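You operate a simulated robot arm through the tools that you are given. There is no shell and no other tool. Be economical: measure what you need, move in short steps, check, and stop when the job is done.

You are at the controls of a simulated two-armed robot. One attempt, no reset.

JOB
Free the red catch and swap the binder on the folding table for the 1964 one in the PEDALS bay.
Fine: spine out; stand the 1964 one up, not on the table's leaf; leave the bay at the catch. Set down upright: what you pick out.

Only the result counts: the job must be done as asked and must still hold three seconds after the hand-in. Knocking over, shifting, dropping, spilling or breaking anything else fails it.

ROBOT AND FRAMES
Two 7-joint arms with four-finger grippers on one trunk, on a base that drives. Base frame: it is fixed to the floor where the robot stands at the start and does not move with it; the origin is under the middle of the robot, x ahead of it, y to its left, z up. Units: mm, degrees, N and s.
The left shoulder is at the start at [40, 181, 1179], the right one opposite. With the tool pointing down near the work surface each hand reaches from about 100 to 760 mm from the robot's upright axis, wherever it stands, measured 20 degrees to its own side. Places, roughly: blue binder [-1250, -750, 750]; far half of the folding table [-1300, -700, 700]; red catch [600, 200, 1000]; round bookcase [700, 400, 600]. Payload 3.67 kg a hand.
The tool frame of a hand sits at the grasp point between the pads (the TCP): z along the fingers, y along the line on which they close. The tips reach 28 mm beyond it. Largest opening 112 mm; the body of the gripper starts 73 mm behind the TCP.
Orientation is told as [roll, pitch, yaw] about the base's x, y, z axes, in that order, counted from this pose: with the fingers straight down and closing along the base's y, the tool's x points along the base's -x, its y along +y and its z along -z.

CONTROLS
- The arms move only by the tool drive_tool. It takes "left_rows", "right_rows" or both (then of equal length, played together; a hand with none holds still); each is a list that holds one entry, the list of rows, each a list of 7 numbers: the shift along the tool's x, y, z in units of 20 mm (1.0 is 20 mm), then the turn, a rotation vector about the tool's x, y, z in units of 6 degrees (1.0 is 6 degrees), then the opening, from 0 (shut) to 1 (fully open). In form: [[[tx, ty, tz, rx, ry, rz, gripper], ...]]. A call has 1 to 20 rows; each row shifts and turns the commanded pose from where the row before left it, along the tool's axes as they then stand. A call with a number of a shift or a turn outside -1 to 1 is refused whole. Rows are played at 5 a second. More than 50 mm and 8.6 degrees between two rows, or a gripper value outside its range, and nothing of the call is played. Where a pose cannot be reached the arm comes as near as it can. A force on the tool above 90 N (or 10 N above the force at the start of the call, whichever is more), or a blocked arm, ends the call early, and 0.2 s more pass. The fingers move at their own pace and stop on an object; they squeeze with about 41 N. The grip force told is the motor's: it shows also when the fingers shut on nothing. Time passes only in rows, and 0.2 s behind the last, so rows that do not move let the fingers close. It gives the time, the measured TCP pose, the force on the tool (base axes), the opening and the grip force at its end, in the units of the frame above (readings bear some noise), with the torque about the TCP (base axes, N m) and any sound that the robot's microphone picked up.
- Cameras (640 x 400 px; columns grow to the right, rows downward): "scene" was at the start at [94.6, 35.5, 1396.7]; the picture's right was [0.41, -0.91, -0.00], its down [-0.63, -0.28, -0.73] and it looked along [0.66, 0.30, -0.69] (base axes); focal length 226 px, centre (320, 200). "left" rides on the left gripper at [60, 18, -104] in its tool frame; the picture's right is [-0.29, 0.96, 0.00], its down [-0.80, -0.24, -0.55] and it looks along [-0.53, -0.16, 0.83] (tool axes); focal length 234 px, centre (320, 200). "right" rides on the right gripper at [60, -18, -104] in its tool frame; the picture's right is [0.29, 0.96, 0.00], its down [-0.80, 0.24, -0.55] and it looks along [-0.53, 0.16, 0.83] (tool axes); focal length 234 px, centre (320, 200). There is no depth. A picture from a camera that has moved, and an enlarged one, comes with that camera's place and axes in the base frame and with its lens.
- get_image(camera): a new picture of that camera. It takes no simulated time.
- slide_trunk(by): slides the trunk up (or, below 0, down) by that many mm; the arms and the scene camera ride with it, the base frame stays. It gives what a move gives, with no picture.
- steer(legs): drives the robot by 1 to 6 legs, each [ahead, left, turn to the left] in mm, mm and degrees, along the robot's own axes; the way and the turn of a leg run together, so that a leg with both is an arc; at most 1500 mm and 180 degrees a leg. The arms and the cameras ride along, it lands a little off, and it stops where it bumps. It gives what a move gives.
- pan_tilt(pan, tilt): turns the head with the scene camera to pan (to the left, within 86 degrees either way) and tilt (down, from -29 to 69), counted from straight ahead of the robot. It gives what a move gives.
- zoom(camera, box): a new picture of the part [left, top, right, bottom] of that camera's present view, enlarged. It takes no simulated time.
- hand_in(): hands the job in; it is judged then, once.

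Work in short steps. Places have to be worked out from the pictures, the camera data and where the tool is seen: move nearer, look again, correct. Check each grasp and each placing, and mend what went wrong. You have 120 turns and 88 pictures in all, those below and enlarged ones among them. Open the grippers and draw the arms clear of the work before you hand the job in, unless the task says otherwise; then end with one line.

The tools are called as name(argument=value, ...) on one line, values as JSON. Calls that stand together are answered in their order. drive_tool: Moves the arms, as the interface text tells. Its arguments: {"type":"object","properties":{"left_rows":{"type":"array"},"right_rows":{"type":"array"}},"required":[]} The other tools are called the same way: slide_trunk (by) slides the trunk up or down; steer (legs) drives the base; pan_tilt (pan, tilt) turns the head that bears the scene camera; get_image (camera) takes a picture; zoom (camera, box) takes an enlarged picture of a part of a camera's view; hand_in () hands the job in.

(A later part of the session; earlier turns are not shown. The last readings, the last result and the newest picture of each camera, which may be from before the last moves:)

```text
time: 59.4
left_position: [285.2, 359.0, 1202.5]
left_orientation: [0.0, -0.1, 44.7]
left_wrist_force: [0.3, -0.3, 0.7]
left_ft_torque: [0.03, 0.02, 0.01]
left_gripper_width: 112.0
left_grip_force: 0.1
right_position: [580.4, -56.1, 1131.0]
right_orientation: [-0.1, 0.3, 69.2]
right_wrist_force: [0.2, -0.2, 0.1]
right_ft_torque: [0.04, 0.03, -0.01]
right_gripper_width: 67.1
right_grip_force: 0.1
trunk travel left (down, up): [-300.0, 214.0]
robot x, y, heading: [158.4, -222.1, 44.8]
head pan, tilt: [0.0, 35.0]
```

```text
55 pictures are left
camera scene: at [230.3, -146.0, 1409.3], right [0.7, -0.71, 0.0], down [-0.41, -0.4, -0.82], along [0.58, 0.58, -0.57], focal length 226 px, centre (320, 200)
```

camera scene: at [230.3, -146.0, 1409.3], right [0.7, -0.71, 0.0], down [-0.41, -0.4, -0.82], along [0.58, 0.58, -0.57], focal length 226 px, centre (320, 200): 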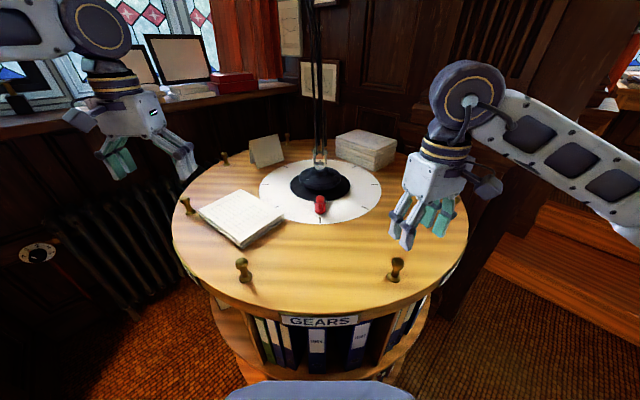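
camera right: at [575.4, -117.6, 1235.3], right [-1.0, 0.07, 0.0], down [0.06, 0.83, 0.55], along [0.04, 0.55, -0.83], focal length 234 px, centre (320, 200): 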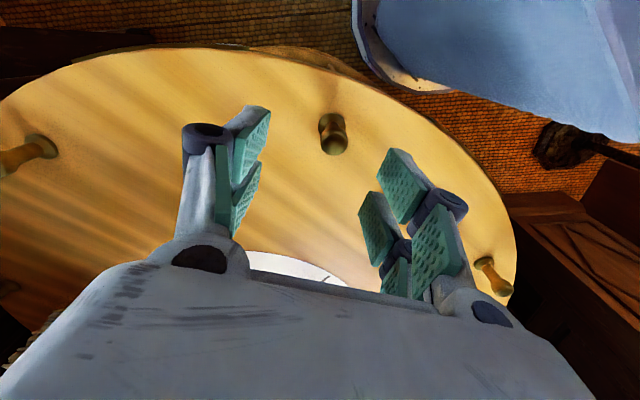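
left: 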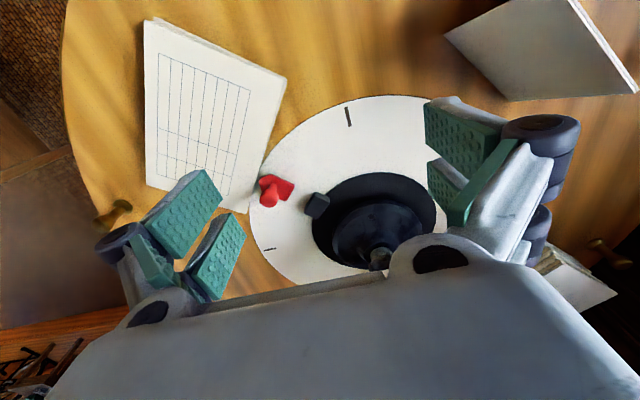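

The carousel settled into a detent with GEARS exactly at the catch. I grip the next peg the same way and turn another 45°.

drive_tool(right_rows=[[[0, 0.76, 0.5, 0, 0, 0.35, 0.6], [0, 0, 0.8, 0, 0, 0, 0.6], [0, 0, 1, 0, 0, 0, 0.6], [0, 0, 1, 0, 0, 0, 0.6], [0, 0, 0.7, 0, 0, 0, 0.6], [0, 0, 0, 0, 0, 0, 0.3], [0, 0, 0, 0, 0, 0, 0.1], [0, 0, 0, 0, 0, 0, 0.1]]])

drive_tool(right_rows=[[[-0.01, 0.5, 0, 0, 0, 0.222, 0.1], [-0.02, 0.9, 0, 0, 0, 0.4, 0.1], [-0.02, 0.9, 0, 0, 0, 0.4, 0.1], [-0.02, 0.9, 0, 0, 0, 0.4, 0.1], [-0.02, 0.9, 0, 0, 0, 0.4, 0.1], [-0.02, 0.9, 0, 0, 0, 0.4, 0.1], [-0.02, 0.9, 0, 0, 0, 0.4, 0.1], [-0.02, 0.9, 0, 0, 0, 0.4, 0.1], [-0.02, 0.9, 0, 0, 0, 0.4, 0.1], [-0.02, 0.9, 0, 0, 0, 0.4, 0.1], [-0.02, 0.9, 0, 0, 0, 0.4, 0.1], [-0.02, 0.9, 0, 0, 0, 0.4, 0.1], [-0.02, 0.9, 0, 0, 0, 0.4, 0.1], [-0.02, 0.9, 0, 0, 0, 0.4, 0.1], [-0.02, 0.9, 0, 0, 0, 0.4, 0.1], [-0.02, 0.9, 0, 0, 0, 0.4, 0.1], [-0.02, 0.9, 0, 0, 0, 0.4, 0.1], [-0.02, 0.9, 0, 0, 0, 0.4, 0.1], [-0.015, 0.7, 0, 0, 0, 0.311, 0.1], [-0.01, 0.5, 0, 0, 0, 0.222, 0.1]]])

get_image(camera="scene")

```text
time: 61.2
left_position: [286.2, 359.7, 1201.9]
left_orientation: [-0.1, -0.1, 44.7]
left_wrist_force: [0.2, -0.8, -0.4]
left_ft_torque: [0.01, 0.01, -0.04]
left_gripper_width: 112.3
left_grip_force: 0.1
right_position: [565.5, -50.2, 1052.6]
right_orientation: [-0.1, 0.2, 67.0]
right_wrist_force: [-1.3, 0.4, -2.5]
right_ft_torque: [0.37, -0.04, 0.21]
right_gripper_width: 21.3
right_grip_force: 44.9
trunk travel left (down, up): [-300.0, 214.0]
robot x, y, heading: [154.1, -223.8, 44.8]
head pan, tilt: [0.0, 35.0]
```

```text
time: 65.4
left_position: [282.4, 359.6, 1204.1]
left_orientation: [-0.2, -0.3, 44.7]
left_wrist_force: [0.0, 0.2, 0.1]
left_ft_torque: [-0.03, 0.01, 0.03]
left_gripper_width: 112.0
left_grip_force: 0.1
right_position: [331.7, 185.2, 1052.1]
right_orientation: [-0.3, 0.0, 21.8]
right_wrist_force: [-22.4, -5.4, 12.9]
right_ft_torque: [0.02, 0.92, 0.27]
right_gripper_width: 21.3
right_grip_force: 44.9
trunk travel left (down, up): [-300.0, 214.0]
robot x, y, heading: [154.1, -224.8, 44.8]
head pan, tilt: [0.0, 35.0]
```

```text
54 pictures are left
camera scene: at [225.4, -146.2, 1409.6], right [0.71, -0.71, 0.0], down [-0.4, -0.4, -0.82], along [0.58, 0.58, -0.57], focal length 226 px, centre (320, 200)
```

scene: 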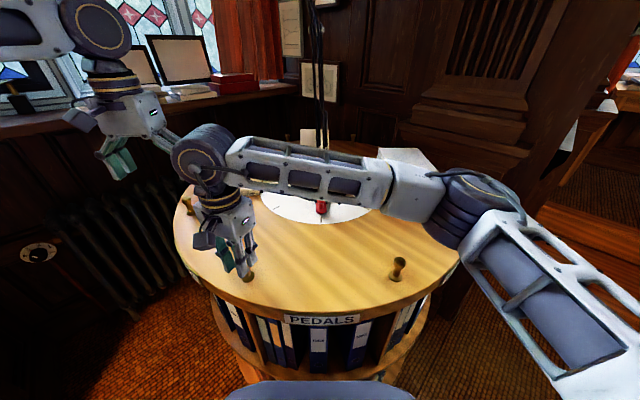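

PEDALS is at the catch. I let go, lift, and swing the hand back to the right, then back off to look into the bay.

drive_tool(right_rows=[[[0, 0, 0, 0, 0, 0, 0.6], [0, 0, 0, 0, 0, 0, 0.6], [0, 0, -1, 0, 0, 0, 0.6], [0, 0, -1, 0, 0, 0, 0.6], [0, 0, -1, 0, 0, 0, 0.6], [0, 0, -1, 0, 0, 0, 0.6], [0.9, -0.9, -0.3, 0, 0, -0.4, 0.6], [0.9, -0.9, -0.3, 0, 0, -0.4, 0.6], [0.9, -0.9, -0.3, 0, 0, -0.4, 0.6], [0.9, -0.9, -0.3, 0, 0, -0.4, 0.6], [0.5, -0.9, -0.3, 0, 0, -0.4, 0.6], [0, -0.9, 0, 0, 0, -0.4, 0.6], [0, -0.9, 0, 0, 0, -0.4, 0.6], [0, -0.9, 0, 0, 0, -0.4, 0.6], [0, -0.9, 0, 0, 0, -0.4, 0.6]]])

steer(legs=[[-330, 0, 0]])

slide_trunk(by=-250)

get_image(camera="scene")

```text
time: 68.6
left_position: [286.2, 360.3, 1202.8]
left_orientation: [0.0, -0.2, 44.7]
left_wrist_force: [0.6, -0.4, 0.7]
left_ft_torque: [0.0, 0.02, 0.05]
left_gripper_width: 112.0
left_grip_force: 0.1
right_position: [345.9, 13.0, 1163.6]
right_orientation: [-0.2, 0.3, 43.3]
right_wrist_force: [-0.1, 0.3, -0.6]
right_ft_torque: [0.01, 0.0, 0.03]
right_gripper_width: 67.4
right_grip_force: 0.1
trunk travel left (down, up): [-300.0, 214.0]
robot x, y, heading: [154.0, -225.9, 44.9]
head pan, tilt: [0.0, 35.0]
```

```text
time: 70.8
left_position: [49.8, 130.0, 1202.4]
left_orientation: [-0.1, -0.1, 44.9]
left_wrist_force: [-0.5, 0.6, 0.8]
left_ft_torque: [0.01, 0.02, -0.03]
left_gripper_width: 111.6
left_grip_force: 0.0
right_position: [110.1, -218.4, 1162.8]
right_orientation: [-0.2, 0.3, 43.3]
right_wrist_force: [-0.5, -0.9, -0.4]
right_ft_torque: [0.01, 0.01, -0.03]
right_gripper_width: 67.3
right_grip_force: 0.1
trunk travel left (down, up): [-300.0, 214.0]
robot x, y, heading: [-78.0, -457.1, 45.0]
head pan, tilt: [0.0, 35.0]
```

```text
time: 73.4
left_position: [51.1, 130.8, 951.4]
left_orientation: [0.0, -0.1, 44.9]
left_wrist_force: [-0.7, -0.2, 1.2]
left_ft_torque: [-0.01, -0.01, 0.03]
left_gripper_width: 111.9
left_grip_force: 0.1
right_position: [110.5, -218.3, 913.5]
right_orientation: [-0.3, 0.3, 43.4]
right_wrist_force: [0.1, 0.0, -0.1]
right_ft_torque: [-0.01, 0.0, -0.04]
right_gripper_width: 67.0
right_grip_force: 0.0
trunk travel left (down, up): [-50.0, 464.0]
robot x, y, heading: [-76.8, -454.6, 45.2]
head pan, tilt: [0.0, 35.0]
```

```text
53 pictures are left
camera scene: at [-3.0, -376.5, 1158.7], right [0.71, -0.71, 0.0], down [-0.41, -0.41, -0.82], along [0.58, 0.58, -0.57], focal length 226 px, centre (320, 200)
```

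scene: 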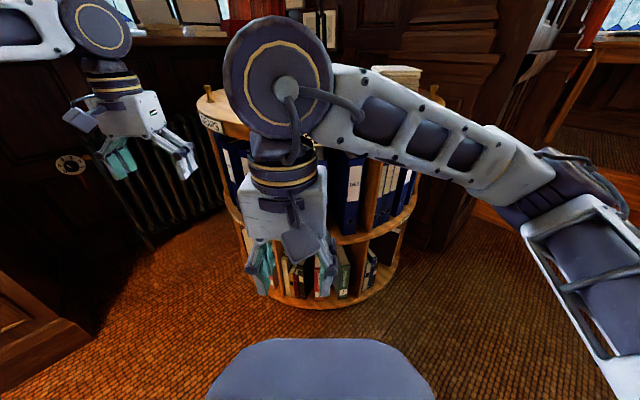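

The right arm hides the bay, so I move that hand to the right, turning it to point forward in the same go.

drive_tool(right_rows=[[[0, -1, 0, 0, 0, 0, 1], [0, -1, 0, 0, 0, 0, 1], [0, -1, 0, 0, 0, 0, 1], [0, -1, 0, 0, 0, 0, 1], [0, -1, 0, 0, -0.95, 0, 1], [0, -1, 0, 0, -0.95, 0, 1], [0, -1, 0, 0, -0.95, 0, 1], [0, -1, 0, 0, -0.95, 0, 1], [0, -0.5, 0, 0, -0.95, 0, 1], [0, 0, 0, 0, -0.95, 0, 1], [0, 0, 0, 0, -0.95, 0, 1], [0, 0, 0, 0, -0.95, 0, 1], [0, 0, 0, 0, -0.95, 0, 1], [0, 0, 0, 0, -0.95, 0, 1], [0, 0, 0, 0, -0.95, 0, 1], [0, 0, 0, 0, -0.95, 0, 1], [0, 0, 0, 0, -0.95, 0, 1], [0, 0, 0, 0, -0.95, 0, 1], [0, 0, 0, 0, -0.95, 0, 1], [0, 0, 0, 0, -0.75, 0, 1]]])

get_image(camera="scene")

```text
time: 77.6
left_position: [51.4, 129.6, 951.5]
left_orientation: [0.1, -0.1, 44.9]
left_wrist_force: [-0.5, 0.0, -0.6]
left_ft_torque: [-0.02, 0.02, 0.01]
left_gripper_width: 111.7
left_grip_force: 0.1
right_position: [207.9, -188.2, 1031.1]
right_orientation: [-56.4, -89.7, 99.7]
right_wrist_force: [-0.9, -0.7, -0.9]
right_ft_torque: [0.02, 0.01, 0.01]
right_gripper_width: 112.1
right_grip_force: 0.0
right hand out of reach, approached as far as the arm can: row 8, 9, 10, 11, 12, 13, 14, 15, 16, 17, 18, 19, 20
trunk travel left (down, up): [-50.0, 464.0]
robot x, y, heading: [-76.6, -454.2, 45.0]
head pan, tilt: [0.0, 35.0]
```

```text
52 pictures are left
camera scene: at [-3.2, -376.3, 1158.7], right [0.71, -0.71, 0.0], down [-0.41, -0.41, -0.82], along [0.58, 0.58, -0.57], focal length 226 px, centre (320, 200)
```

scene: 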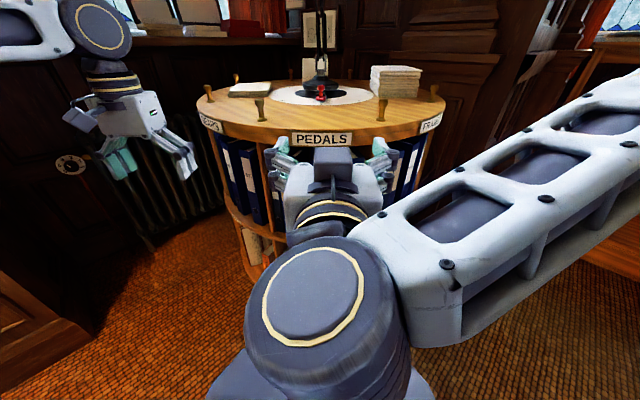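

drive_tool(right_rows=[[[0, -1, 0, 0, 0, 0, 1], [0, -1, 0, 0, 0, 0, 1], [0, -1, 0, 0, 0, 0, 1], [0, -1, 0, 0, 0, 0, 1], [0, -1, 0, 0, 0, 0, 1], [0, -1, 0, 0, 0, 0, 1], [0, -1, 0, 0, 0, 0, 1], [0, -1, 0, 0, 0, 0, 1], [0, -1, 0, 0, 0, 0, 1], [0, -1, 0, 0, 0, 0, 1]]])

zoom(camera="scene", box=[200, 120, 440, 270])

```text
time: 79.8
left_position: [51.2, 129.2, 952.6]
left_orientation: [0.0, -0.1, 44.9]
left_wrist_force: [-0.6, 0.5, 0.1]
left_ft_torque: [0.02, 0.0, -0.04]
left_gripper_width: 112.3
left_grip_force: 0.1
right_position: [332.6, -213.5, 1095.4]
right_orientation: [-37.0, -89.7, 80.3]
right_wrist_force: [-0.3, -0.4, -0.1]
right_ft_torque: [0.02, 0.0, 0.0]
right_gripper_width: 112.1
right_grip_force: 0.1
right hand out of reach, approached as far as the arm can: row 1, 2, 3, 4, 5, 6, 7, 8, 9, 10
trunk travel left (down, up): [-50.0, 464.0]
robot x, y, heading: [-77.1, -454.9, 45.1]
head pan, tilt: [0.0, 35.0]
```

```text
2.67 times, centred on (320, 195) of scene
camera zoom: at [-2.6, -376.9, 1158.7], right [0.71, -0.71, 0.0], down [-0.41, -0.41, -0.82], along [0.58, 0.58, -0.57], focal length 602 px, centre (320, 213)
```

zoom: 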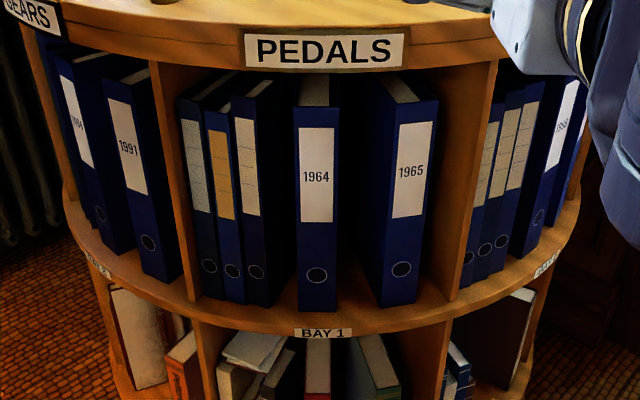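

1964 stands in the middle of PEDALS with free gaps on both sides: spine front at about (427, 59), shelf z≈571, top ≈875. I bring the right hand, pointing forward, back into its reach.

drive_tool(right_rows=[[[0, 0, 1, 0, 0, 0, 0.7], [0, 0, 1, 0, 0, 0, 0.7], [0, 0, 1, 0, 0, 0, 0.7], [0, 0, 1, 0, 0, 0, 0.7], [0, 0, 1, 0, 0, 0, 0.7], [0, 0, 1, 0, 0, 0, 0.7], [0, 0, 1, 0, 0, 0, 0.7], [0, 0, 1, 0, 0, 0, 0.7]]])

```text
time: 81.6
left_position: [51.7, 129.8, 950.8]
left_orientation: [0.0, -0.1, 44.9]
left_wrist_force: [-0.1, 0.3, 0.5]
left_ft_torque: [-0.02, 0.03, 0.01]
left_gripper_width: 112.1
left_grip_force: 0.1
right_position: [448.6, -100.3, 1093.2]
right_orientation: [-46.1, -89.7, 89.5]
right_wrist_force: [-0.5, -0.1, -0.5]
right_ft_torque: [-0.01, -0.02, -0.02]
right_gripper_width: 78.3
right_grip_force: 0.1
trunk travel left (down, up): [-50.0, 464.0]
robot x, y, heading: [-79.4, -451.4, 45.0]
head pan, tilt: [0.0, 35.0]
```

The hand followed from its measured pose. I back it 80 mm, then bring it down and left to z≈735 in front of 1964.

drive_tool(right_rows=[[[0, 0, -1, 0, 0, 0, 0.7], [0, 0, -1, 0, 0, 0, 0.7], [0, 0, -1, 0, 0, 0, 0.7], [0, 0, -1, 0, 0, 0, 0.7], [1, 0.5, 0, 0, 0, 0, 0.7], [1, 0.5, 0, 0, 0, 0, 0.7], [1, 0.5, 0, 0, 0, 0, 0.7], [1, 0.5, 0, 0, 0, 0, 0.7], [1, 0.5, 0, 0, 0, 0, 0.7], [1, 0.5, 0, 0, 0, 0, 0.7], [1, 0.5, 0, 0, 0, 0, 0.7], [1, 0.5, 0, 0, 0, 0, 0.7], [1, 0.5, 0, 0, 0, 0, 0.7], [1, 0.5, 0, 0, 0, 0, 0.7], [1, 0.5, 0, 0, 0, 0, 0.7], [1, 0.5, 0, 0, 0, 0, 0.7], [1, 0.4, 0, 0, 0, 0, 0.7], [1, 0, 0, 0, 0, 0, 0.7], [1, 0, 0, 0, 0, 0, 0.7], [1, 0, 0, 0, 0, 0, 0.7]]])

get_image(camera="scene")

get_image(camera="right")

```text
time: 85.8
left_position: [52.1, 129.8, 952.3]
left_orientation: [0.0, -0.1, 45.0]
left_wrist_force: [0.3, 0.1, -0.8]
left_ft_torque: [0.01, -0.01, 0.03]
left_gripper_width: 112.0
left_grip_force: 0.0
right_position: [303.2, -65.1, 773.8]
right_orientation: [-46.6, -89.7, 90.1]
right_wrist_force: [0.4, 0.3, 0.0]
right_ft_torque: [0.0, 0.01, 0.0]
right_gripper_width: 78.5
right_grip_force: 0.1
trunk travel left (down, up): [-50.0, 464.0]
robot x, y, heading: [-79.7, -453.6, 45.1]
head pan, tilt: [0.0, 35.0]
```

```text
50 pictures are left
camera scene: at [-2.9, -376.1, 1158.6], right [0.71, -0.71, 0.0], down [-0.41, -0.41, -0.82], along [0.58, 0.58, -0.57], focal length 226 px, centre (320, 200)
```

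scene: 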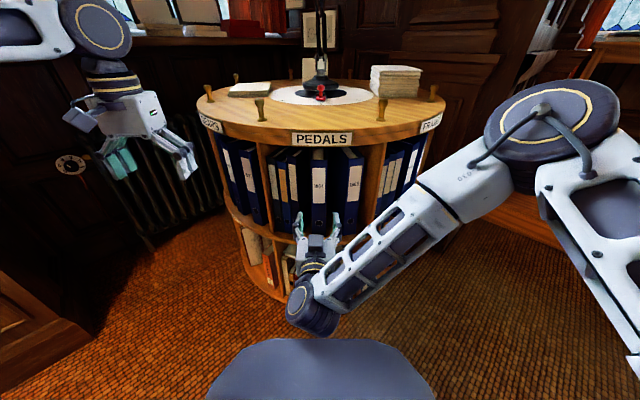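

```text
49 pictures are left
camera right: at [238.9, -149.9, 713.7], right [-0.66, 0.7, -0.29], down [-0.57, -0.2, 0.8], along [0.5, 0.69, 0.53], focal length 234 px, centre (320, 200)
```

right: 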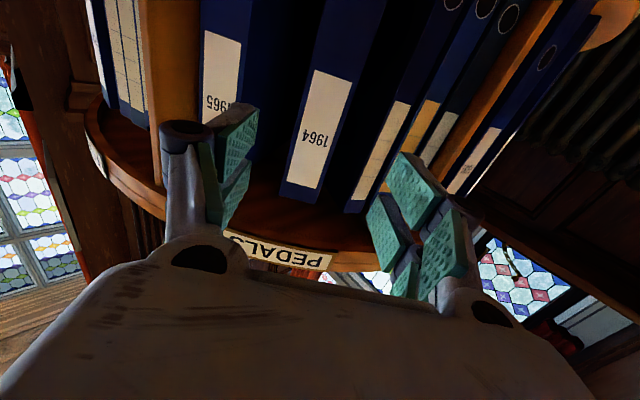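

Both views agree: 1964's label centre is at (423, 53, 793), straight ahead of the hand. I turn 1.4° left, lower to z 735 and advance 100 mm.

drive_tool(right_rows=[[[1, 0, 0, -0.23, 0, 0, 0.7], [1, 0, 0, 0, 0, 0, 0.7], [0, 0, 1, 0, 0, 0, 0.7], [0, 0, 1, 0, 0, 0, 0.7], [0, 0, 1, 0, 0, 0, 0.7], [0, 0, 1, 0, 0, 0, 0.7], [0, 0, 1, 0, 0, 0, 0.7]]])

get_image(camera="right")

zoom(camera="scene", box=[240, 130, 400, 230])

```text
time: 87.4
left_position: [51.6, 130.3, 951.5]
left_orientation: [0.0, -0.1, 44.9]
left_wrist_force: [0.6, 0.7, -0.6]
left_ft_torque: [-0.02, 0.02, 0.02]
left_gripper_width: 112.3
left_grip_force: 0.0
right_position: [374.2, 5.9, 733.6]
right_orientation: [-41.5, -89.7, 86.3]
right_wrist_force: [0.6, -0.7, -0.3]
right_ft_torque: [0.02, -0.02, 0.0]
right_gripper_width: 78.4
right_grip_force: 0.1
trunk travel left (down, up): [-50.0, 464.0]
robot x, y, heading: [-78.0, -452.7, 45.2]
head pan, tilt: [0.0, 35.0]
```

```text
48 pictures are left
camera right: at [312.8, -80.2, 672.7], right [-0.67, 0.68, -0.29], down [-0.56, -0.22, 0.8], along [0.48, 0.7, 0.53], focal length 234 px, centre (320, 200)
```

right: 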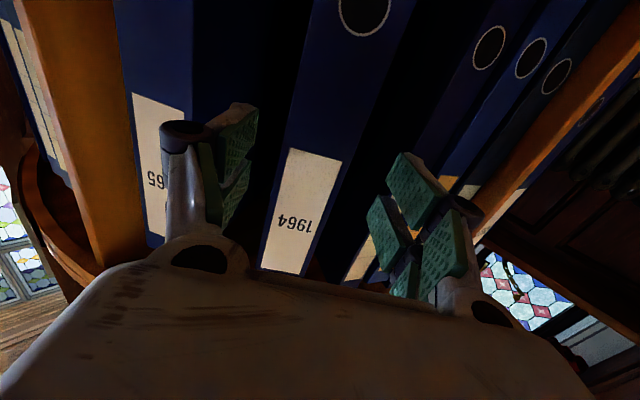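

```text
4.00 times, centred on (320, 180) of scene
camera zoom: at [-2.8, -376.2, 1158.6], right [0.71, -0.71, 0.0], down [-0.41, -0.41, -0.82], along [0.58, 0.58, -0.57], focal length 902 px, centre (320, 280)
```

zoom: 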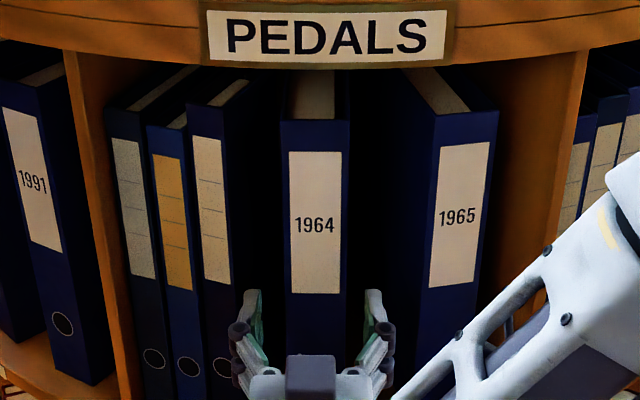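

The fingers straddle 1964 evenly. I narrow to 67 mm and advance in, watching force.

drive_tool(right_rows=[[[0, 0, 0.5, 0, 0, 0, 0.6], [0, 0, 0.8, 0, 0, 0, 0.6], [0, 0, 0.8, 0, 0, 0, 0.6], [0, 0, 0.8, 0, 0, 0, 0.6], [0, 0, 0.8, 0, 0, 0, 0.6]]])

get_image(camera="right")

zoom(camera="scene", box=[240, 130, 400, 230])

```text
time: 88.6
left_position: [51.5, 129.0, 951.7]
left_orientation: [-0.1, -0.1, 44.9]
left_wrist_force: [0.1, -0.3, 0.0]
left_ft_torque: [0.02, -0.02, -0.01]
left_gripper_width: 111.9
left_grip_force: 0.0
right_position: [425.8, 57.1, 733.1]
right_orientation: [-46.8, -89.8, 91.5]
right_wrist_force: [-0.4, 0.6, 0.4]
right_ft_torque: [-0.02, 0.01, 0.04]
right_gripper_width: 67.0
right_grip_force: 0.1
trunk travel left (down, up): [-50.0, 464.0]
robot x, y, heading: [-76.5, -455.7, 45.2]
head pan, tilt: [0.0, 35.0]
```

```text
46 pictures are left
camera right: at [364.3, -28.5, 673.2], right [-0.67, 0.68, -0.29], down [-0.56, -0.22, 0.8], along [0.48, 0.7, 0.53], focal length 234 px, centre (320, 200)
```

right: 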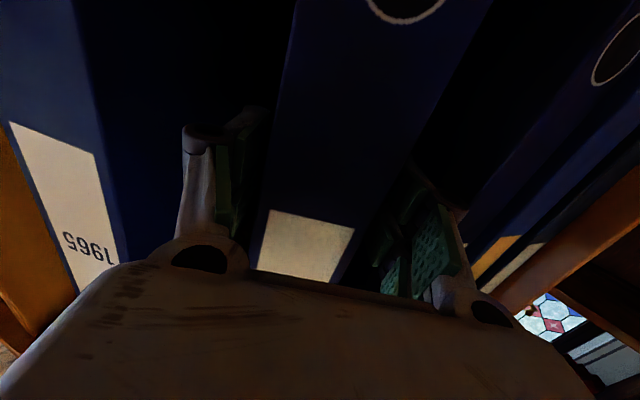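

```text
4.00 times, centred on (320, 180) of scene
camera zoom: at [-2.8, -376.2, 1158.6], right [0.71, -0.71, 0.0], down [-0.41, -0.41, -0.82], along [0.58, 0.58, -0.57], focal length 902 px, centre (320, 280)
```

zoom: 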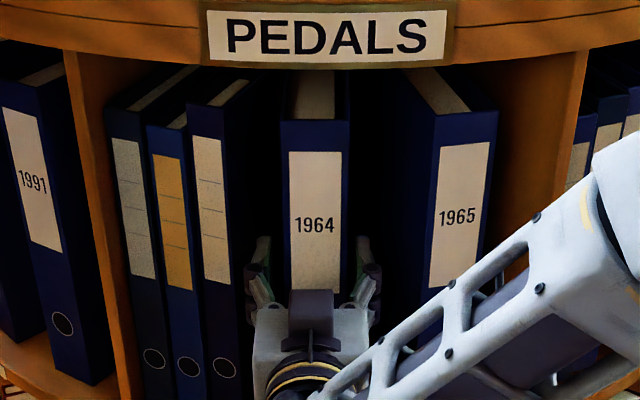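

Fingertips are 33 mm in and clear. The knuckles pass close to the neighbour, so I go only 30 mm further with a slightly narrower opening, then close.

drive_tool(right_rows=[[[0, 0, 0, 0, 0, 0, 0.55], [0, 0, 0.5, 0, 0, 0, 0.55], [0, 0, 0.5, 0, 0, 0, 0.55], [0, 0, 0.5, 0, 0, 0, 0.55], [0, 0, 0, 0, 0, 0, 0.4], [0, 0, 0, 0, 0, 0, 0.3], [0, 0, 0, 0, 0, 0, 0.3]]])

zoom(camera="scene", box=[240, 130, 400, 230])

```text
time: 90.2
left_position: [50.9, 127.9, 950.9]
left_orientation: [0.0, -0.1, 44.9]
left_wrist_force: [0.0, 0.4, -0.4]
left_ft_torque: [-0.02, -0.01, -0.01]
left_gripper_width: 112.1
left_grip_force: 0.0
right_position: [446.6, 77.4, 733.8]
right_orientation: [-38.2, -89.6, 82.7]
right_wrist_force: [2.0, -2.8, 1.7]
right_ft_torque: [0.02, -0.14, -0.1]
right_gripper_width: 49.9
right_grip_force: 40.9
trunk travel left (down, up): [-50.0, 464.0]
robot x, y, heading: [-76.5, -451.6, 44.9]
head pan, tilt: [0.0, 35.0]
```

```text
4.00 times, centred on (320, 180) of scene
camera zoom: at [-3.0, -376.6, 1158.7], right [0.71, -0.71, 0.0], down [-0.41, -0.41, -0.82], along [0.58, 0.58, -0.57], focal length 902 px, centre (320, 280)
```

zoom: 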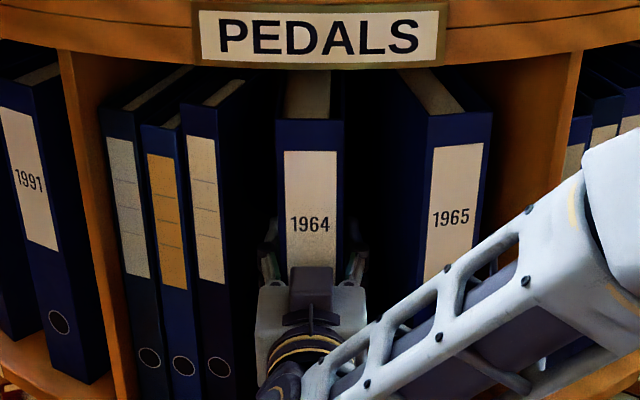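

1964 is held (49.9 mm). I lift it 14 mm and read the load.

drive_tool(right_rows=[[[-0.25, 0, 0, 0, 0, 0, 0.3], [-0.25, 0, 0, 0, 0, 0, 0.3], [-0.2, 0, 0, 0, 0, 0, 0.3], [0, 0, 0, 0, 0, 0, 0.3]]])

zoom(camera="scene", box=[240, 130, 400, 230])

```text
time: 91.2
left_position: [51.5, 130.1, 950.8]
left_orientation: [0.0, -0.1, 44.8]
left_wrist_force: [-0.6, -0.3, -0.4]
left_ft_torque: [-0.02, -0.01, 0.01]
left_gripper_width: 112.0
left_grip_force: 0.1
right_position: [447.1, 77.9, 746.7]
right_orientation: [-37.6, -89.6, 82.5]
right_wrist_force: [0.6, -2.2, -6.6]
right_ft_torque: [-0.18, 0.19, -0.01]
right_gripper_width: 49.5
right_grip_force: 41.7
trunk travel left (down, up): [-50.0, 464.0]
robot x, y, heading: [-79.6, -452.9, 45.3]
head pan, tilt: [0.0, 35.0]
```

```text
4.00 times, centred on (320, 180) of scene
camera zoom: at [-2.4, -376.0, 1158.6], right [0.71, -0.71, 0.0], down [-0.41, -0.41, -0.82], along [0.58, 0.58, -0.57], focal length 902 px, centre (320, 280)
```

zoom: 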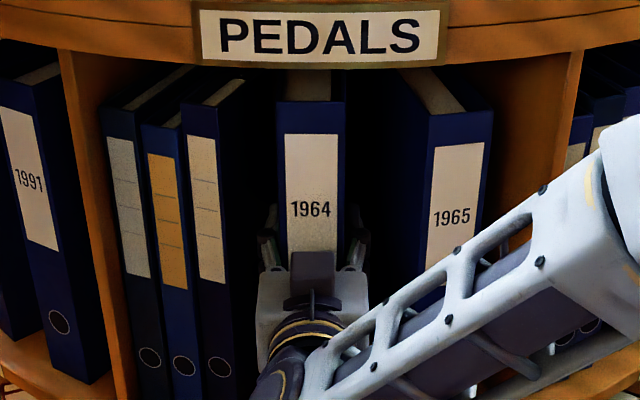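

Light load (~0.7 kg), held firmly. I draw it straight out with the arm, 240 mm.

drive_tool(right_rows=[[[0, 0, -0.6, 0, 0, 0, 0.3], [0, 0, -0.8, 0, 0, 0, 0.3], [0, 0, -0.8, 0, 0, 0, 0.3], [0, 0, -0.8, 0, 0, 0, 0.3], [0, 0, -0.8, 0, 0, 0, 0.3], [0, 0, -0.8, 0, 0, 0, 0.3], [0, 0, -0.8, 0, 0, 0, 0.3], [0, 0, -0.8, 0, 0, 0, 0.3], [0, 0, -0.8, 0, 0, 0, 0.3], [0, 0, -0.8, 0, 0, 0, 0.3], [0, 0, -0.8, 0, 0, 0, 0.3], [0, 0, -0.8, 0, 0, 0, 0.3], [0, 0, -0.8, 0, 0, 0, 0.3]]])

steer(legs=[[-250, 0, 0]])

get_image(camera="scene")

```text
time: 94.0
left_position: [50.6, 129.3, 952.2]
left_orientation: [0.0, -0.1, 44.9]
left_wrist_force: [0.4, 0.0, -0.2]
left_ft_torque: [0.0, -0.02, 0.01]
left_gripper_width: 111.9
left_grip_force: 0.1
right_position: [303.1, -65.7, 746.5]
right_orientation: [-46.0, -89.6, 90.7]
right_wrist_force: [-0.5, -0.3, -5.1]
right_ft_torque: [-0.18, 0.17, 0.05]
right_gripper_width: 49.8
right_grip_force: 40.8
trunk travel left (down, up): [-50.0, 464.0]
robot x, y, heading: [-78.1, -457.3, 45.3]
head pan, tilt: [0.0, 35.0]
```

```text
time: 95.9
left_position: [-130.6, -51.5, 951.6]
left_orientation: [0.0, -0.2, 45.1]
left_wrist_force: [-0.8, -0.9, 1.2]
left_ft_torque: [0.03, -0.03, 0.01]
left_gripper_width: 112.1
left_grip_force: 0.0
right_position: [119.5, -245.9, 747.5]
right_orientation: [-51.1, -89.7, 96.1]
right_wrist_force: [0.3, -0.2, -5.0]
right_ft_torque: [-0.21, 0.2, 0.0]
right_gripper_width: 49.9
right_grip_force: 40.7
trunk travel left (down, up): [-50.0, 464.0]
robot x, y, heading: [-261.0, -637.1, 44.9]
head pan, tilt: [0.0, 35.0]
```

```text
42 pictures are left
camera scene: at [-184.1, -557.4, 1158.7], right [0.71, -0.71, 0.0], down [-0.4, -0.41, -0.82], along [0.58, 0.58, -0.57], focal length 226 px, centre (320, 200)
```

scene: 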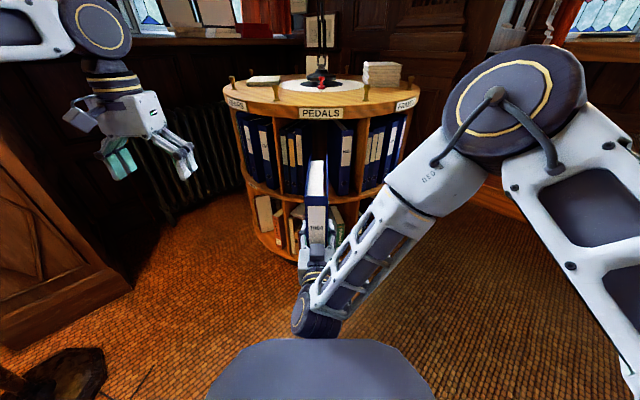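

1964 is out and level. I raise the trunk 200 mm and turn to face the table.

slide_trunk(by=200)

steer(legs=[[0, 0, 135], [0, 115, 0]])

get_image(camera="scene")

```text
time: 98.1
left_position: [-130.4, -51.2, 1153.2]
left_orientation: [0.0, -0.1, 45.1]
left_wrist_force: [0.0, -0.5, 0.6]
left_ft_torque: [-0.01, 0.0, 0.02]
left_gripper_width: 111.8
left_grip_force: 0.1
right_position: [120.0, -243.8, 947.8]
right_orientation: [-39.7, -89.7, 84.6]
right_wrist_force: [-0.2, -0.3, -5.7]
right_ft_torque: [-0.18, 0.22, -0.01]
right_gripper_width: 49.9
right_grip_force: 40.9
trunk travel left (down, up): [-250.0, 264.0]
robot x, y, heading: [-261.1, -636.4, 45.0]
head pan, tilt: [0.0, 35.0]
```

```text
time: 105.5
left_position: [-764.1, -1071.1, 1152.4]
left_orientation: [0.1, -0.1, 179.9]
left_wrist_force: [0.1, -0.1, 1.0]
left_ft_torque: [0.01, -0.02, -0.01]
left_gripper_width: 111.9
left_grip_force: 0.0
right_position: [-803.8, -755.5, 946.8]
right_orientation: [-43.0, -89.6, -137.3]
right_wrist_force: [-0.2, 0.7, -5.6]
right_ft_torque: [-0.03, -0.28, 0.03]
right_gripper_width: 49.6
right_grip_force: 40.9
trunk travel left (down, up): [-250.0, 264.0]
robot x, y, heading: [-259.8, -754.8, 180.2]
head pan, tilt: [0.0, 35.0]
```

```text
41 pictures are left
camera scene: at [-368.8, -748.8, 1359.8], right [0.0, 1.0, 0.0], down [0.57, 0.0, -0.82], along [-0.82, 0.0, -0.57], focal length 226 px, centre (320, 200)
```

scene: 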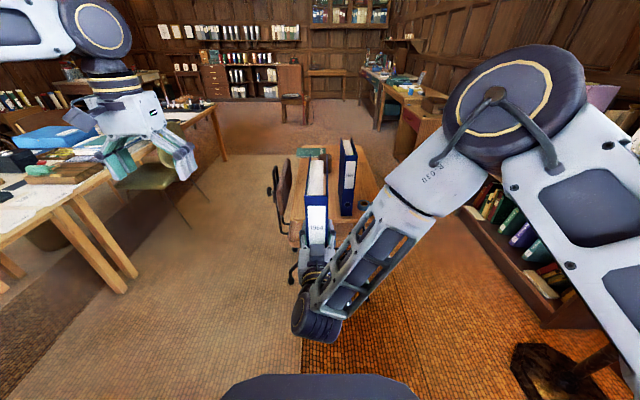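

Lined up; 1964 at y≈-755, 1986 at y≈-630. I drive 260 mm closer and check.

steer(legs=[[260, 0, 0]])

zoom(camera="scene", box=[220, 120, 460, 270])

get_image(camera="left")

```text
time: 107.4
left_position: [-1018.7, -1073.3, 1152.7]
left_orientation: [0.0, 0.0, -179.9]
left_wrist_force: [0.6, -0.5, -0.3]
left_ft_torque: [0.02, -0.01, 0.02]
left_gripper_width: 112.1
left_grip_force: 0.0
right_position: [-1059.6, -757.0, 948.4]
right_orientation: [-38.2, -89.6, -141.8]
right_wrist_force: [-0.4, -0.7, -4.8]
right_ft_torque: [0.0, -0.26, 0.01]
right_gripper_width: 49.7
right_grip_force: 41.5
trunk travel left (down, up): [-250.0, 264.0]
robot x, y, heading: [-517.8, -753.5, -179.8]
head pan, tilt: [0.0, 35.0]
```

```text
2.67 times, centred on (340, 195) of scene
camera zoom: at [-625.5, -749.2, 1359.8], right [0.0, 1.0, 0.0], down [0.57, 0.0, -0.82], along [-0.82, 0.0, -0.57], focal length 602 px, centre (267, 213)
```

zoom: 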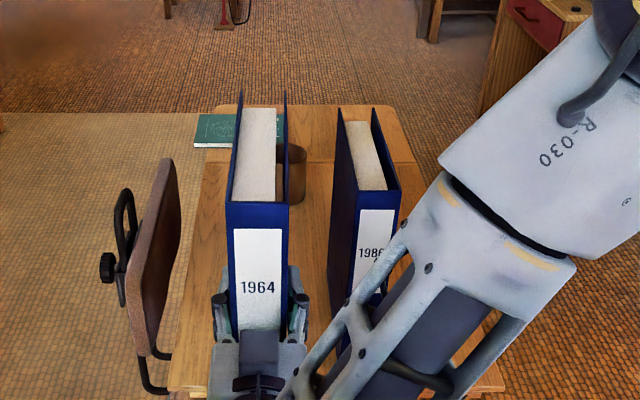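

```text
39 pictures are left
camera left: at [-958.9, -1089.7, 1257.3], right [-0.29, -0.96, 0.0], down [-0.8, 0.24, 0.56], along [-0.53, 0.16, -0.83], focal length 234 px, centre (320, 200)
```

left: 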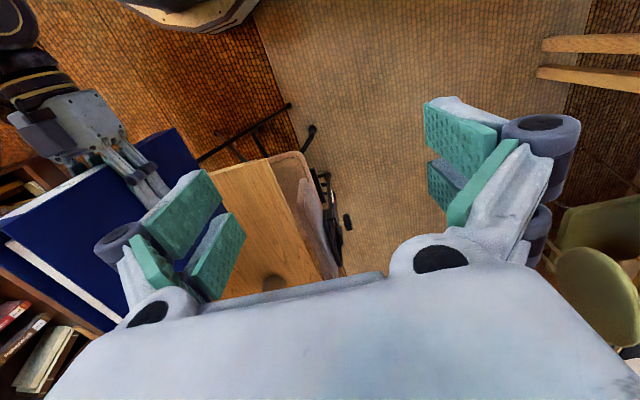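

Clear on both sides. I drive the last 160 mm.

steer(legs=[[160, 0, 0]])

zoom(camera="scene", box=[220, 120, 460, 270])

```text
time: 108.8
left_position: [-1177.3, -1072.5, 1152.3]
left_orientation: [-0.1, -0.1, 180.0]
left_wrist_force: [-0.6, -0.2, -0.1]
left_ft_torque: [0.01, -0.05, -0.01]
left_gripper_width: 112.2
left_grip_force: 0.0
right_position: [-1216.9, -758.3, 947.1]
right_orientation: [-38.0, -89.5, -142.2]
right_wrist_force: [0.0, 0.8, -4.5]
right_ft_torque: [0.02, -0.25, -0.02]
right_gripper_width: 49.9
right_grip_force: 40.9
trunk travel left (down, up): [-250.0, 264.0]
robot x, y, heading: [-671.9, -749.2, -179.8]
head pan, tilt: [0.0, 35.0]
```

```text
2.67 times, centred on (340, 195) of scene
camera zoom: at [-783.3, -749.3, 1359.8], right [0.0, 1.0, 0.0], down [0.57, 0.0, -0.82], along [-0.82, 0.0, -0.57], focal length 602 px, centre (267, 213)
```

zoom: 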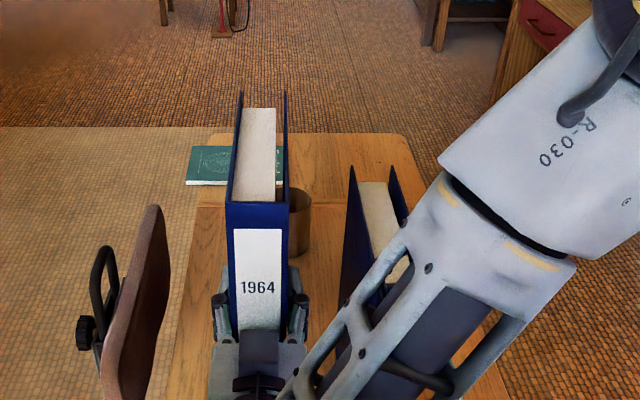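

The forearm may be close to 1986 as I lower, so I check from the left hand's camera first.

get_image(camera="left")

get_image(camera="right")

```text
37 pictures are left
camera left: at [-1117.2, -1089.4, 1257.4], right [-0.29, -0.96, 0.0], down [-0.8, 0.24, 0.56], along [-0.53, 0.16, -0.83], focal length 234 px, centre (320, 200)
```

left: 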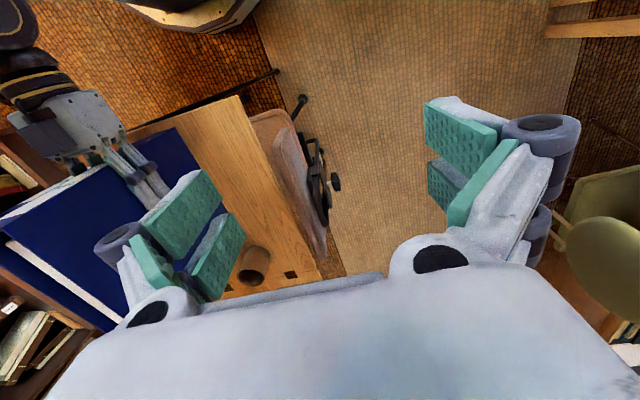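

```text
36 pictures are left
camera right: at [-1113.0, -738.3, 887.1], right [0.0, -0.96, -0.29], down [0.55, -0.24, 0.8], along [-0.84, -0.16, 0.53], focal length 234 px, centre (320, 200)
```

right: 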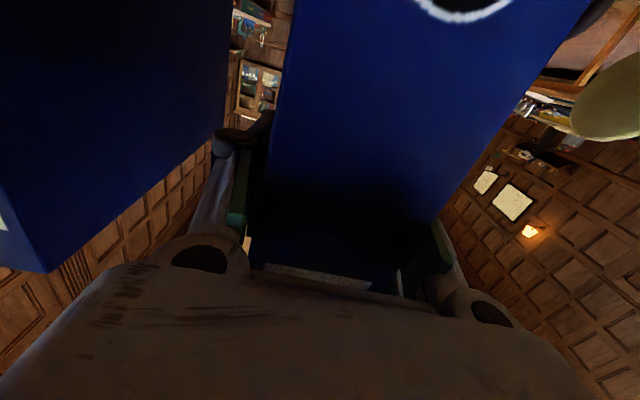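

The forearm stays well behind 1986's spine. I lower 70 mm, then in small steps to contact.

drive_tool(right_rows=[[[0.8, 0, 0, 0, 0, 0, 0.3], [0.9, 0, 0, 0, 0, 0, 0.3], [0.9, 0, 0, 0, 0, 0, 0.3], [0.9, 0, 0, 0, 0, 0, 0.3], [0, 0, 0, 0, 0, 0, 0.3]]])

zoom(camera="scene", box=[220, 150, 460, 300])

```text
time: 110.0
left_position: [-1177.8, -1072.7, 1152.3]
left_orientation: [-0.1, 0.0, 180.0]
left_wrist_force: [-0.1, 0.0, -0.4]
left_ft_torque: [0.01, 0.0, -0.01]
left_gripper_width: 112.2
left_grip_force: 0.1
right_position: [-1216.9, -757.1, 877.7]
right_orientation: [-42.0, -89.5, -138.2]
right_wrist_force: [-0.5, 0.0, -5.4]
right_ft_torque: [0.01, -0.29, 0.0]
right_gripper_width: 49.9
right_grip_force: 41.6
trunk travel left (down, up): [-250.0, 264.0]
robot x, y, heading: [-671.9, -751.9, -179.8]
head pan, tilt: [0.0, 35.0]
```

```text
2.67 times, centred on (340, 225) of scene
camera zoom: at [-782.9, -749.7, 1359.9], right [0.0, 1.0, 0.0], down [0.57, 0.0, -0.82], along [-0.82, 0.0, -0.57], focal length 602 px, centre (267, 133)
```

zoom: 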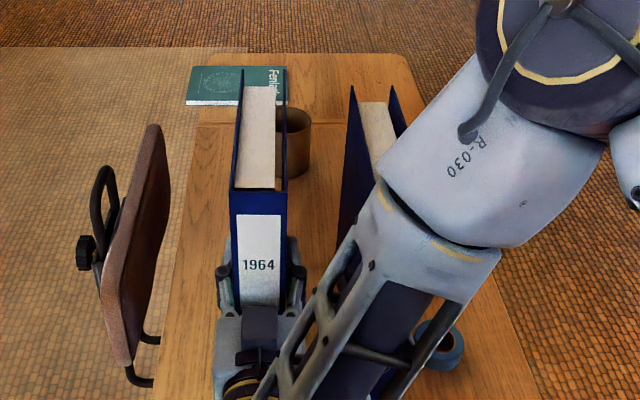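

No contact yet. Lowering further in 4 mm steps.

drive_tool(right_rows=[[[0.2, 0, 0, 0, 0, 0, 0.3], [0.2, 0, 0, 0, 0, 0, 0.3], [0, 0, 0, 0, 0, 0, 0.3]]])

drive_tool(right_rows=[[[0.2, 0, 0, 0, 0, 0, 0.3], [0, 0, 0, 0, 0, 0, 0.3]]])

```text
time: 110.8
left_position: [-1177.6, -1073.4, 1152.0]
left_orientation: [0.0, 0.0, 180.1]
left_wrist_force: [0.3, -0.1, 0.6]
left_ft_torque: [-0.01, 0.01, 0.03]
left_gripper_width: 112.1
left_grip_force: 0.1
right_position: [-1216.4, -757.5, 869.7]
right_orientation: [-36.9, -89.6, -143.2]
right_wrist_force: [0.2, 0.6, -5.1]
right_ft_torque: [-0.04, -0.26, 0.0]
right_gripper_width: 49.8
right_grip_force: 41.1
trunk travel left (down, up): [-250.0, 264.0]
robot x, y, heading: [-677.1, -750.8, -179.8]
head pan, tilt: [0.0, 35.0]
```

```text
time: 111.4
left_position: [-1177.3, -1072.7, 1154.2]
left_orientation: [-0.1, -0.2, 180.0]
left_wrist_force: [-0.5, 0.0, 0.2]
left_ft_torque: [0.02, 0.02, 0.01]
left_gripper_width: 112.1
left_grip_force: 0.0
right_position: [-1217.0, -758.9, 865.1]
right_orientation: [-43.5, -89.7, -136.8]
right_wrist_force: [0.6, -0.4, -5.3]
right_ft_torque: [-0.01, -0.32, -0.02]
right_gripper_width: 49.9
right_grip_force: 41.2
trunk travel left (down, up): [-250.0, 264.0]
robot x, y, heading: [-674.4, -753.4, -179.7]
head pan, tilt: [0.0, 35.0]
```

drive_tool(right_rows=[[[0.2, 0, 0, 0, 0, 0, 0.3], [0, 0, 0, 0, 0, 0, 0.3]]])

drive_tool(right_rows=[[[0.2, 0, 0, 0, 0, 0, 0.3], [0, 0, 0, 0, 0, 0, 0.3]]])

```text
time: 112.0
left_position: [-1177.8, -1073.6, 1152.0]
left_orientation: [0.0, -0.1, 180.0]
left_wrist_force: [0.4, 0.1, 0.0]
left_ft_torque: [-0.02, 0.0, 0.01]
left_gripper_width: 111.9
left_grip_force: 0.0
right_position: [-1217.4, -758.8, 861.2]
right_orientation: [-40.4, -89.5, -139.8]
right_wrist_force: [0.4, -1.1, -5.5]
right_ft_torque: [0.02, -0.26, 0.01]
right_gripper_width: 49.6
right_grip_force: 40.9
trunk travel left (down, up): [-250.0, 264.0]
robot x, y, heading: [-674.3, -752.0, -180.1]
head pan, tilt: [0.0, 35.0]
```

```text
time: 112.6
left_position: [-1176.8, -1072.8, 1153.3]
left_orientation: [0.0, -0.2, 180.0]
left_wrist_force: [-0.7, -0.5, 0.4]
left_ft_torque: [0.0, 0.03, 0.03]
left_gripper_width: 111.8
left_grip_force: 0.1
right_position: [-1218.1, -756.6, 857.8]
right_orientation: [-40.0, -89.7, -140.1]
right_wrist_force: [0.3, 0.8, -5.2]
right_ft_torque: [0.01, -0.29, -0.03]
right_gripper_width: 49.8
right_grip_force: 40.8
trunk travel left (down, up): [-250.0, 264.0]
robot x, y, heading: [-676.2, -753.6, -179.7]
head pan, tilt: [0.0, 35.0]
```

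drive_tool(right_rows=[[[0.2, 0, 0, 0, 0, 0, 0.3], [0, 0, 0, 0, 0, 0, 0.3]]])

zoom(camera="left", box=[0, 90, 240, 240])

```text
time: 113.2
left_position: [-1177.0, -1072.4, 1153.6]
left_orientation: [0.0, 0.0, 180.0]
left_wrist_force: [0.0, -0.6, 0.4]
left_ft_torque: [0.01, 0.02, -0.02]
left_gripper_width: 112.0
left_grip_force: 0.0
right_position: [-1216.5, -757.7, 854.4]
right_orientation: [-37.3, -89.6, -142.8]
right_wrist_force: [0.1, 0.3, -5.9]
right_ft_torque: [0.0, -0.26, -0.01]
right_gripper_width: 49.7
right_grip_force: 41.4
trunk travel left (down, up): [-250.0, 264.0]
robot x, y, heading: [-672.3, -750.5, -180.1]
head pan, tilt: [0.0, 35.0]
```

```text
2.67 times, centred on (120, 165) of left
camera zoom: at [-1116.9, -1089.5, 1257.5], right [-0.29, -0.96, 0.0], down [-0.8, 0.24, 0.56], along [-0.53, 0.16, -0.83], focal length 624 px, centre (853, 293)
```

zoom: 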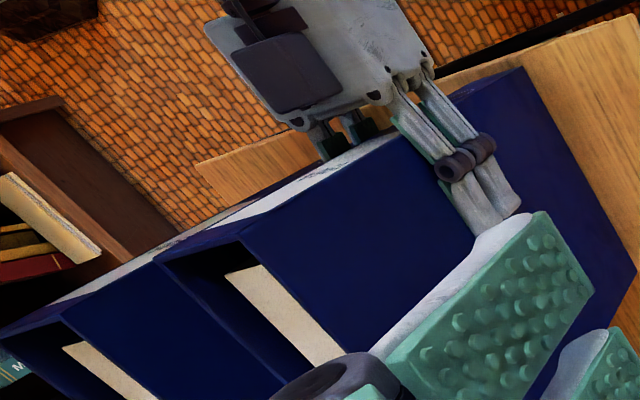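

By the left camera the bottom is still a few mm above the top. I lower on in small steps.

drive_tool(right_rows=[[[0.2, 0, 0, 0, 0, 0, 0.3], [0, 0, 0, 0, 0, 0, 0.3]]])

drive_tool(right_rows=[[[0.2, 0, 0, 0, 0, 0, 0.3], [0, 0, 0, 0, 0, 0, 0.3]]])

```text
time: 113.8
left_position: [-1177.1, -1072.1, 1153.3]
left_orientation: [0.0, 0.0, 179.9]
left_wrist_force: [-0.3, -0.5, -0.3]
left_ft_torque: [-0.02, 0.03, 0.01]
left_gripper_width: 111.6
left_grip_force: 0.1
right_position: [-1217.0, -756.9, 849.9]
right_orientation: [-41.6, -89.6, -138.4]
right_wrist_force: [0.9, 0.9, -5.3]
right_ft_torque: [-0.01, -0.22, -0.02]
right_gripper_width: 49.8
right_grip_force: 41.0
trunk travel left (down, up): [-250.0, 264.0]
robot x, y, heading: [-676.0, -746.6, -180.0]
head pan, tilt: [0.0, 35.0]
```

```text
time: 114.4
left_position: [-1176.2, -1072.9, 1153.4]
left_orientation: [0.0, -0.2, 180.0]
left_wrist_force: [0.5, -0.4, -0.6]
left_ft_torque: [0.02, -0.01, -0.02]
left_gripper_width: 111.8
left_grip_force: 0.0
right_position: [-1217.6, -756.7, 848.6]
right_orientation: [-104.9, -89.8, -75.3]
right_wrist_force: [-1.1, 0.5, 12.9]
right_ft_torque: [-0.47, -0.72, 0.0]
right_gripper_width: 50.0
right_grip_force: 40.9
trunk travel left (down, up): [-250.0, 264.0]
robot x, y, heading: [-674.2, -754.2, -180.1]
head pan, tilt: [0.0, 35.0]
```

Contact at TCP z≈849 (force swung to +13 N). I open and check that 1964 stands.

drive_tool(right_rows=[[[-0.05, 0, 0, 0, 0, 0, 0.4], [0, 0, 0, 0, 0, 0, 0.55], [0, 0, 0, 0, 0, 0, 0.62], [0, 0, 0, 0, 0, 0, 0.62]]])

zoom(camera="scene", box=[220, 150, 460, 300])

```text
time: 115.4
left_position: [-1177.7, -1072.1, 1152.7]
left_orientation: [0.0, 0.0, 180.0]
left_wrist_force: [0.6, -0.1, 0.3]
left_ft_torque: [-0.01, 0.0, -0.02]
left_gripper_width: 111.9
left_grip_force: 0.1
right_position: [-1216.8, -757.3, 846.5]
right_orientation: [-39.8, -89.6, -140.4]
right_wrist_force: [-0.4, -0.2, -0.3]
right_ft_torque: [-0.02, -0.01, -0.03]
right_gripper_width: 69.4
right_grip_force: 0.0
trunk travel left (down, up): [-250.0, 264.0]
robot x, y, heading: [-674.4, -748.5, -179.9]
head pan, tilt: [0.0, 35.0]
```

```text
2.67 times, centred on (340, 225) of scene
camera zoom: at [-782.8, -749.4, 1359.9], right [0.0, 1.0, 0.0], down [0.57, 0.0, -0.82], along [-0.82, 0.0, -0.57], focal length 602 px, centre (267, 133)
```

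zoom: 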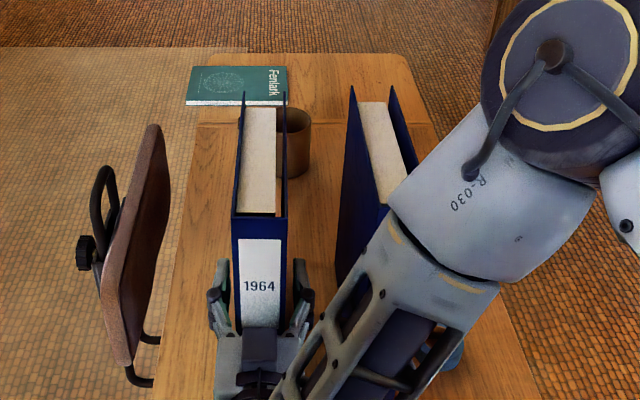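

1964 stands free. I withdraw the fingers straight back 140 mm.

drive_tool(right_rows=[[[0, 0, -0.5, 0, 0, 0, 0.62], [0, 0, -1, 0, 0, 0, 0.62], [0, 0, -1, 0, 0, 0, 0.62], [0, 0, -1, 0, 0, 0, 0.62], [0, 0, -1, 0, 0, 0, 0.62], [0, 0, -1, 0, 0, 0, 0.62], [0, 0, -1, 0, 0, 0, 0.62], [0, 0, -0.5, 0, 0, 0, 0.62]]])

get_image(camera="scene")

```text
time: 117.2
left_position: [-1177.3, -1072.9, 1153.7]
left_orientation: [0.0, -0.1, 180.0]
left_wrist_force: [0.3, -0.7, 0.1]
left_ft_torque: [0.0, -0.01, 0.01]
left_gripper_width: 112.1
left_grip_force: 0.1
right_position: [-1090.6, -755.1, 852.5]
right_orientation: [-23.0, -89.5, -157.1]
right_wrist_force: [0.6, 0.0, 0.1]
right_ft_torque: [-0.02, 0.02, 0.03]
right_gripper_width: 69.6
right_grip_force: 0.0
right hand out of reach, approached as far as the arm can: row 7, 8
trunk travel left (down, up): [-250.0, 264.0]
robot x, y, heading: [-669.9, -748.7, -179.6]
head pan, tilt: [0.0, 35.0]
```

```text
32 pictures are left
camera scene: at [-782.8, -749.2, 1359.9], right [0.0, 1.0, 0.0], down [0.57, 0.0, -0.82], along [-0.82, 0.0, -0.57], focal length 226 px, centre (320, 200)
```

scene: 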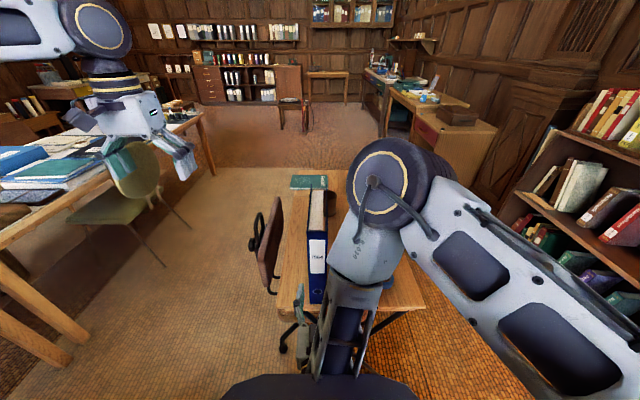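

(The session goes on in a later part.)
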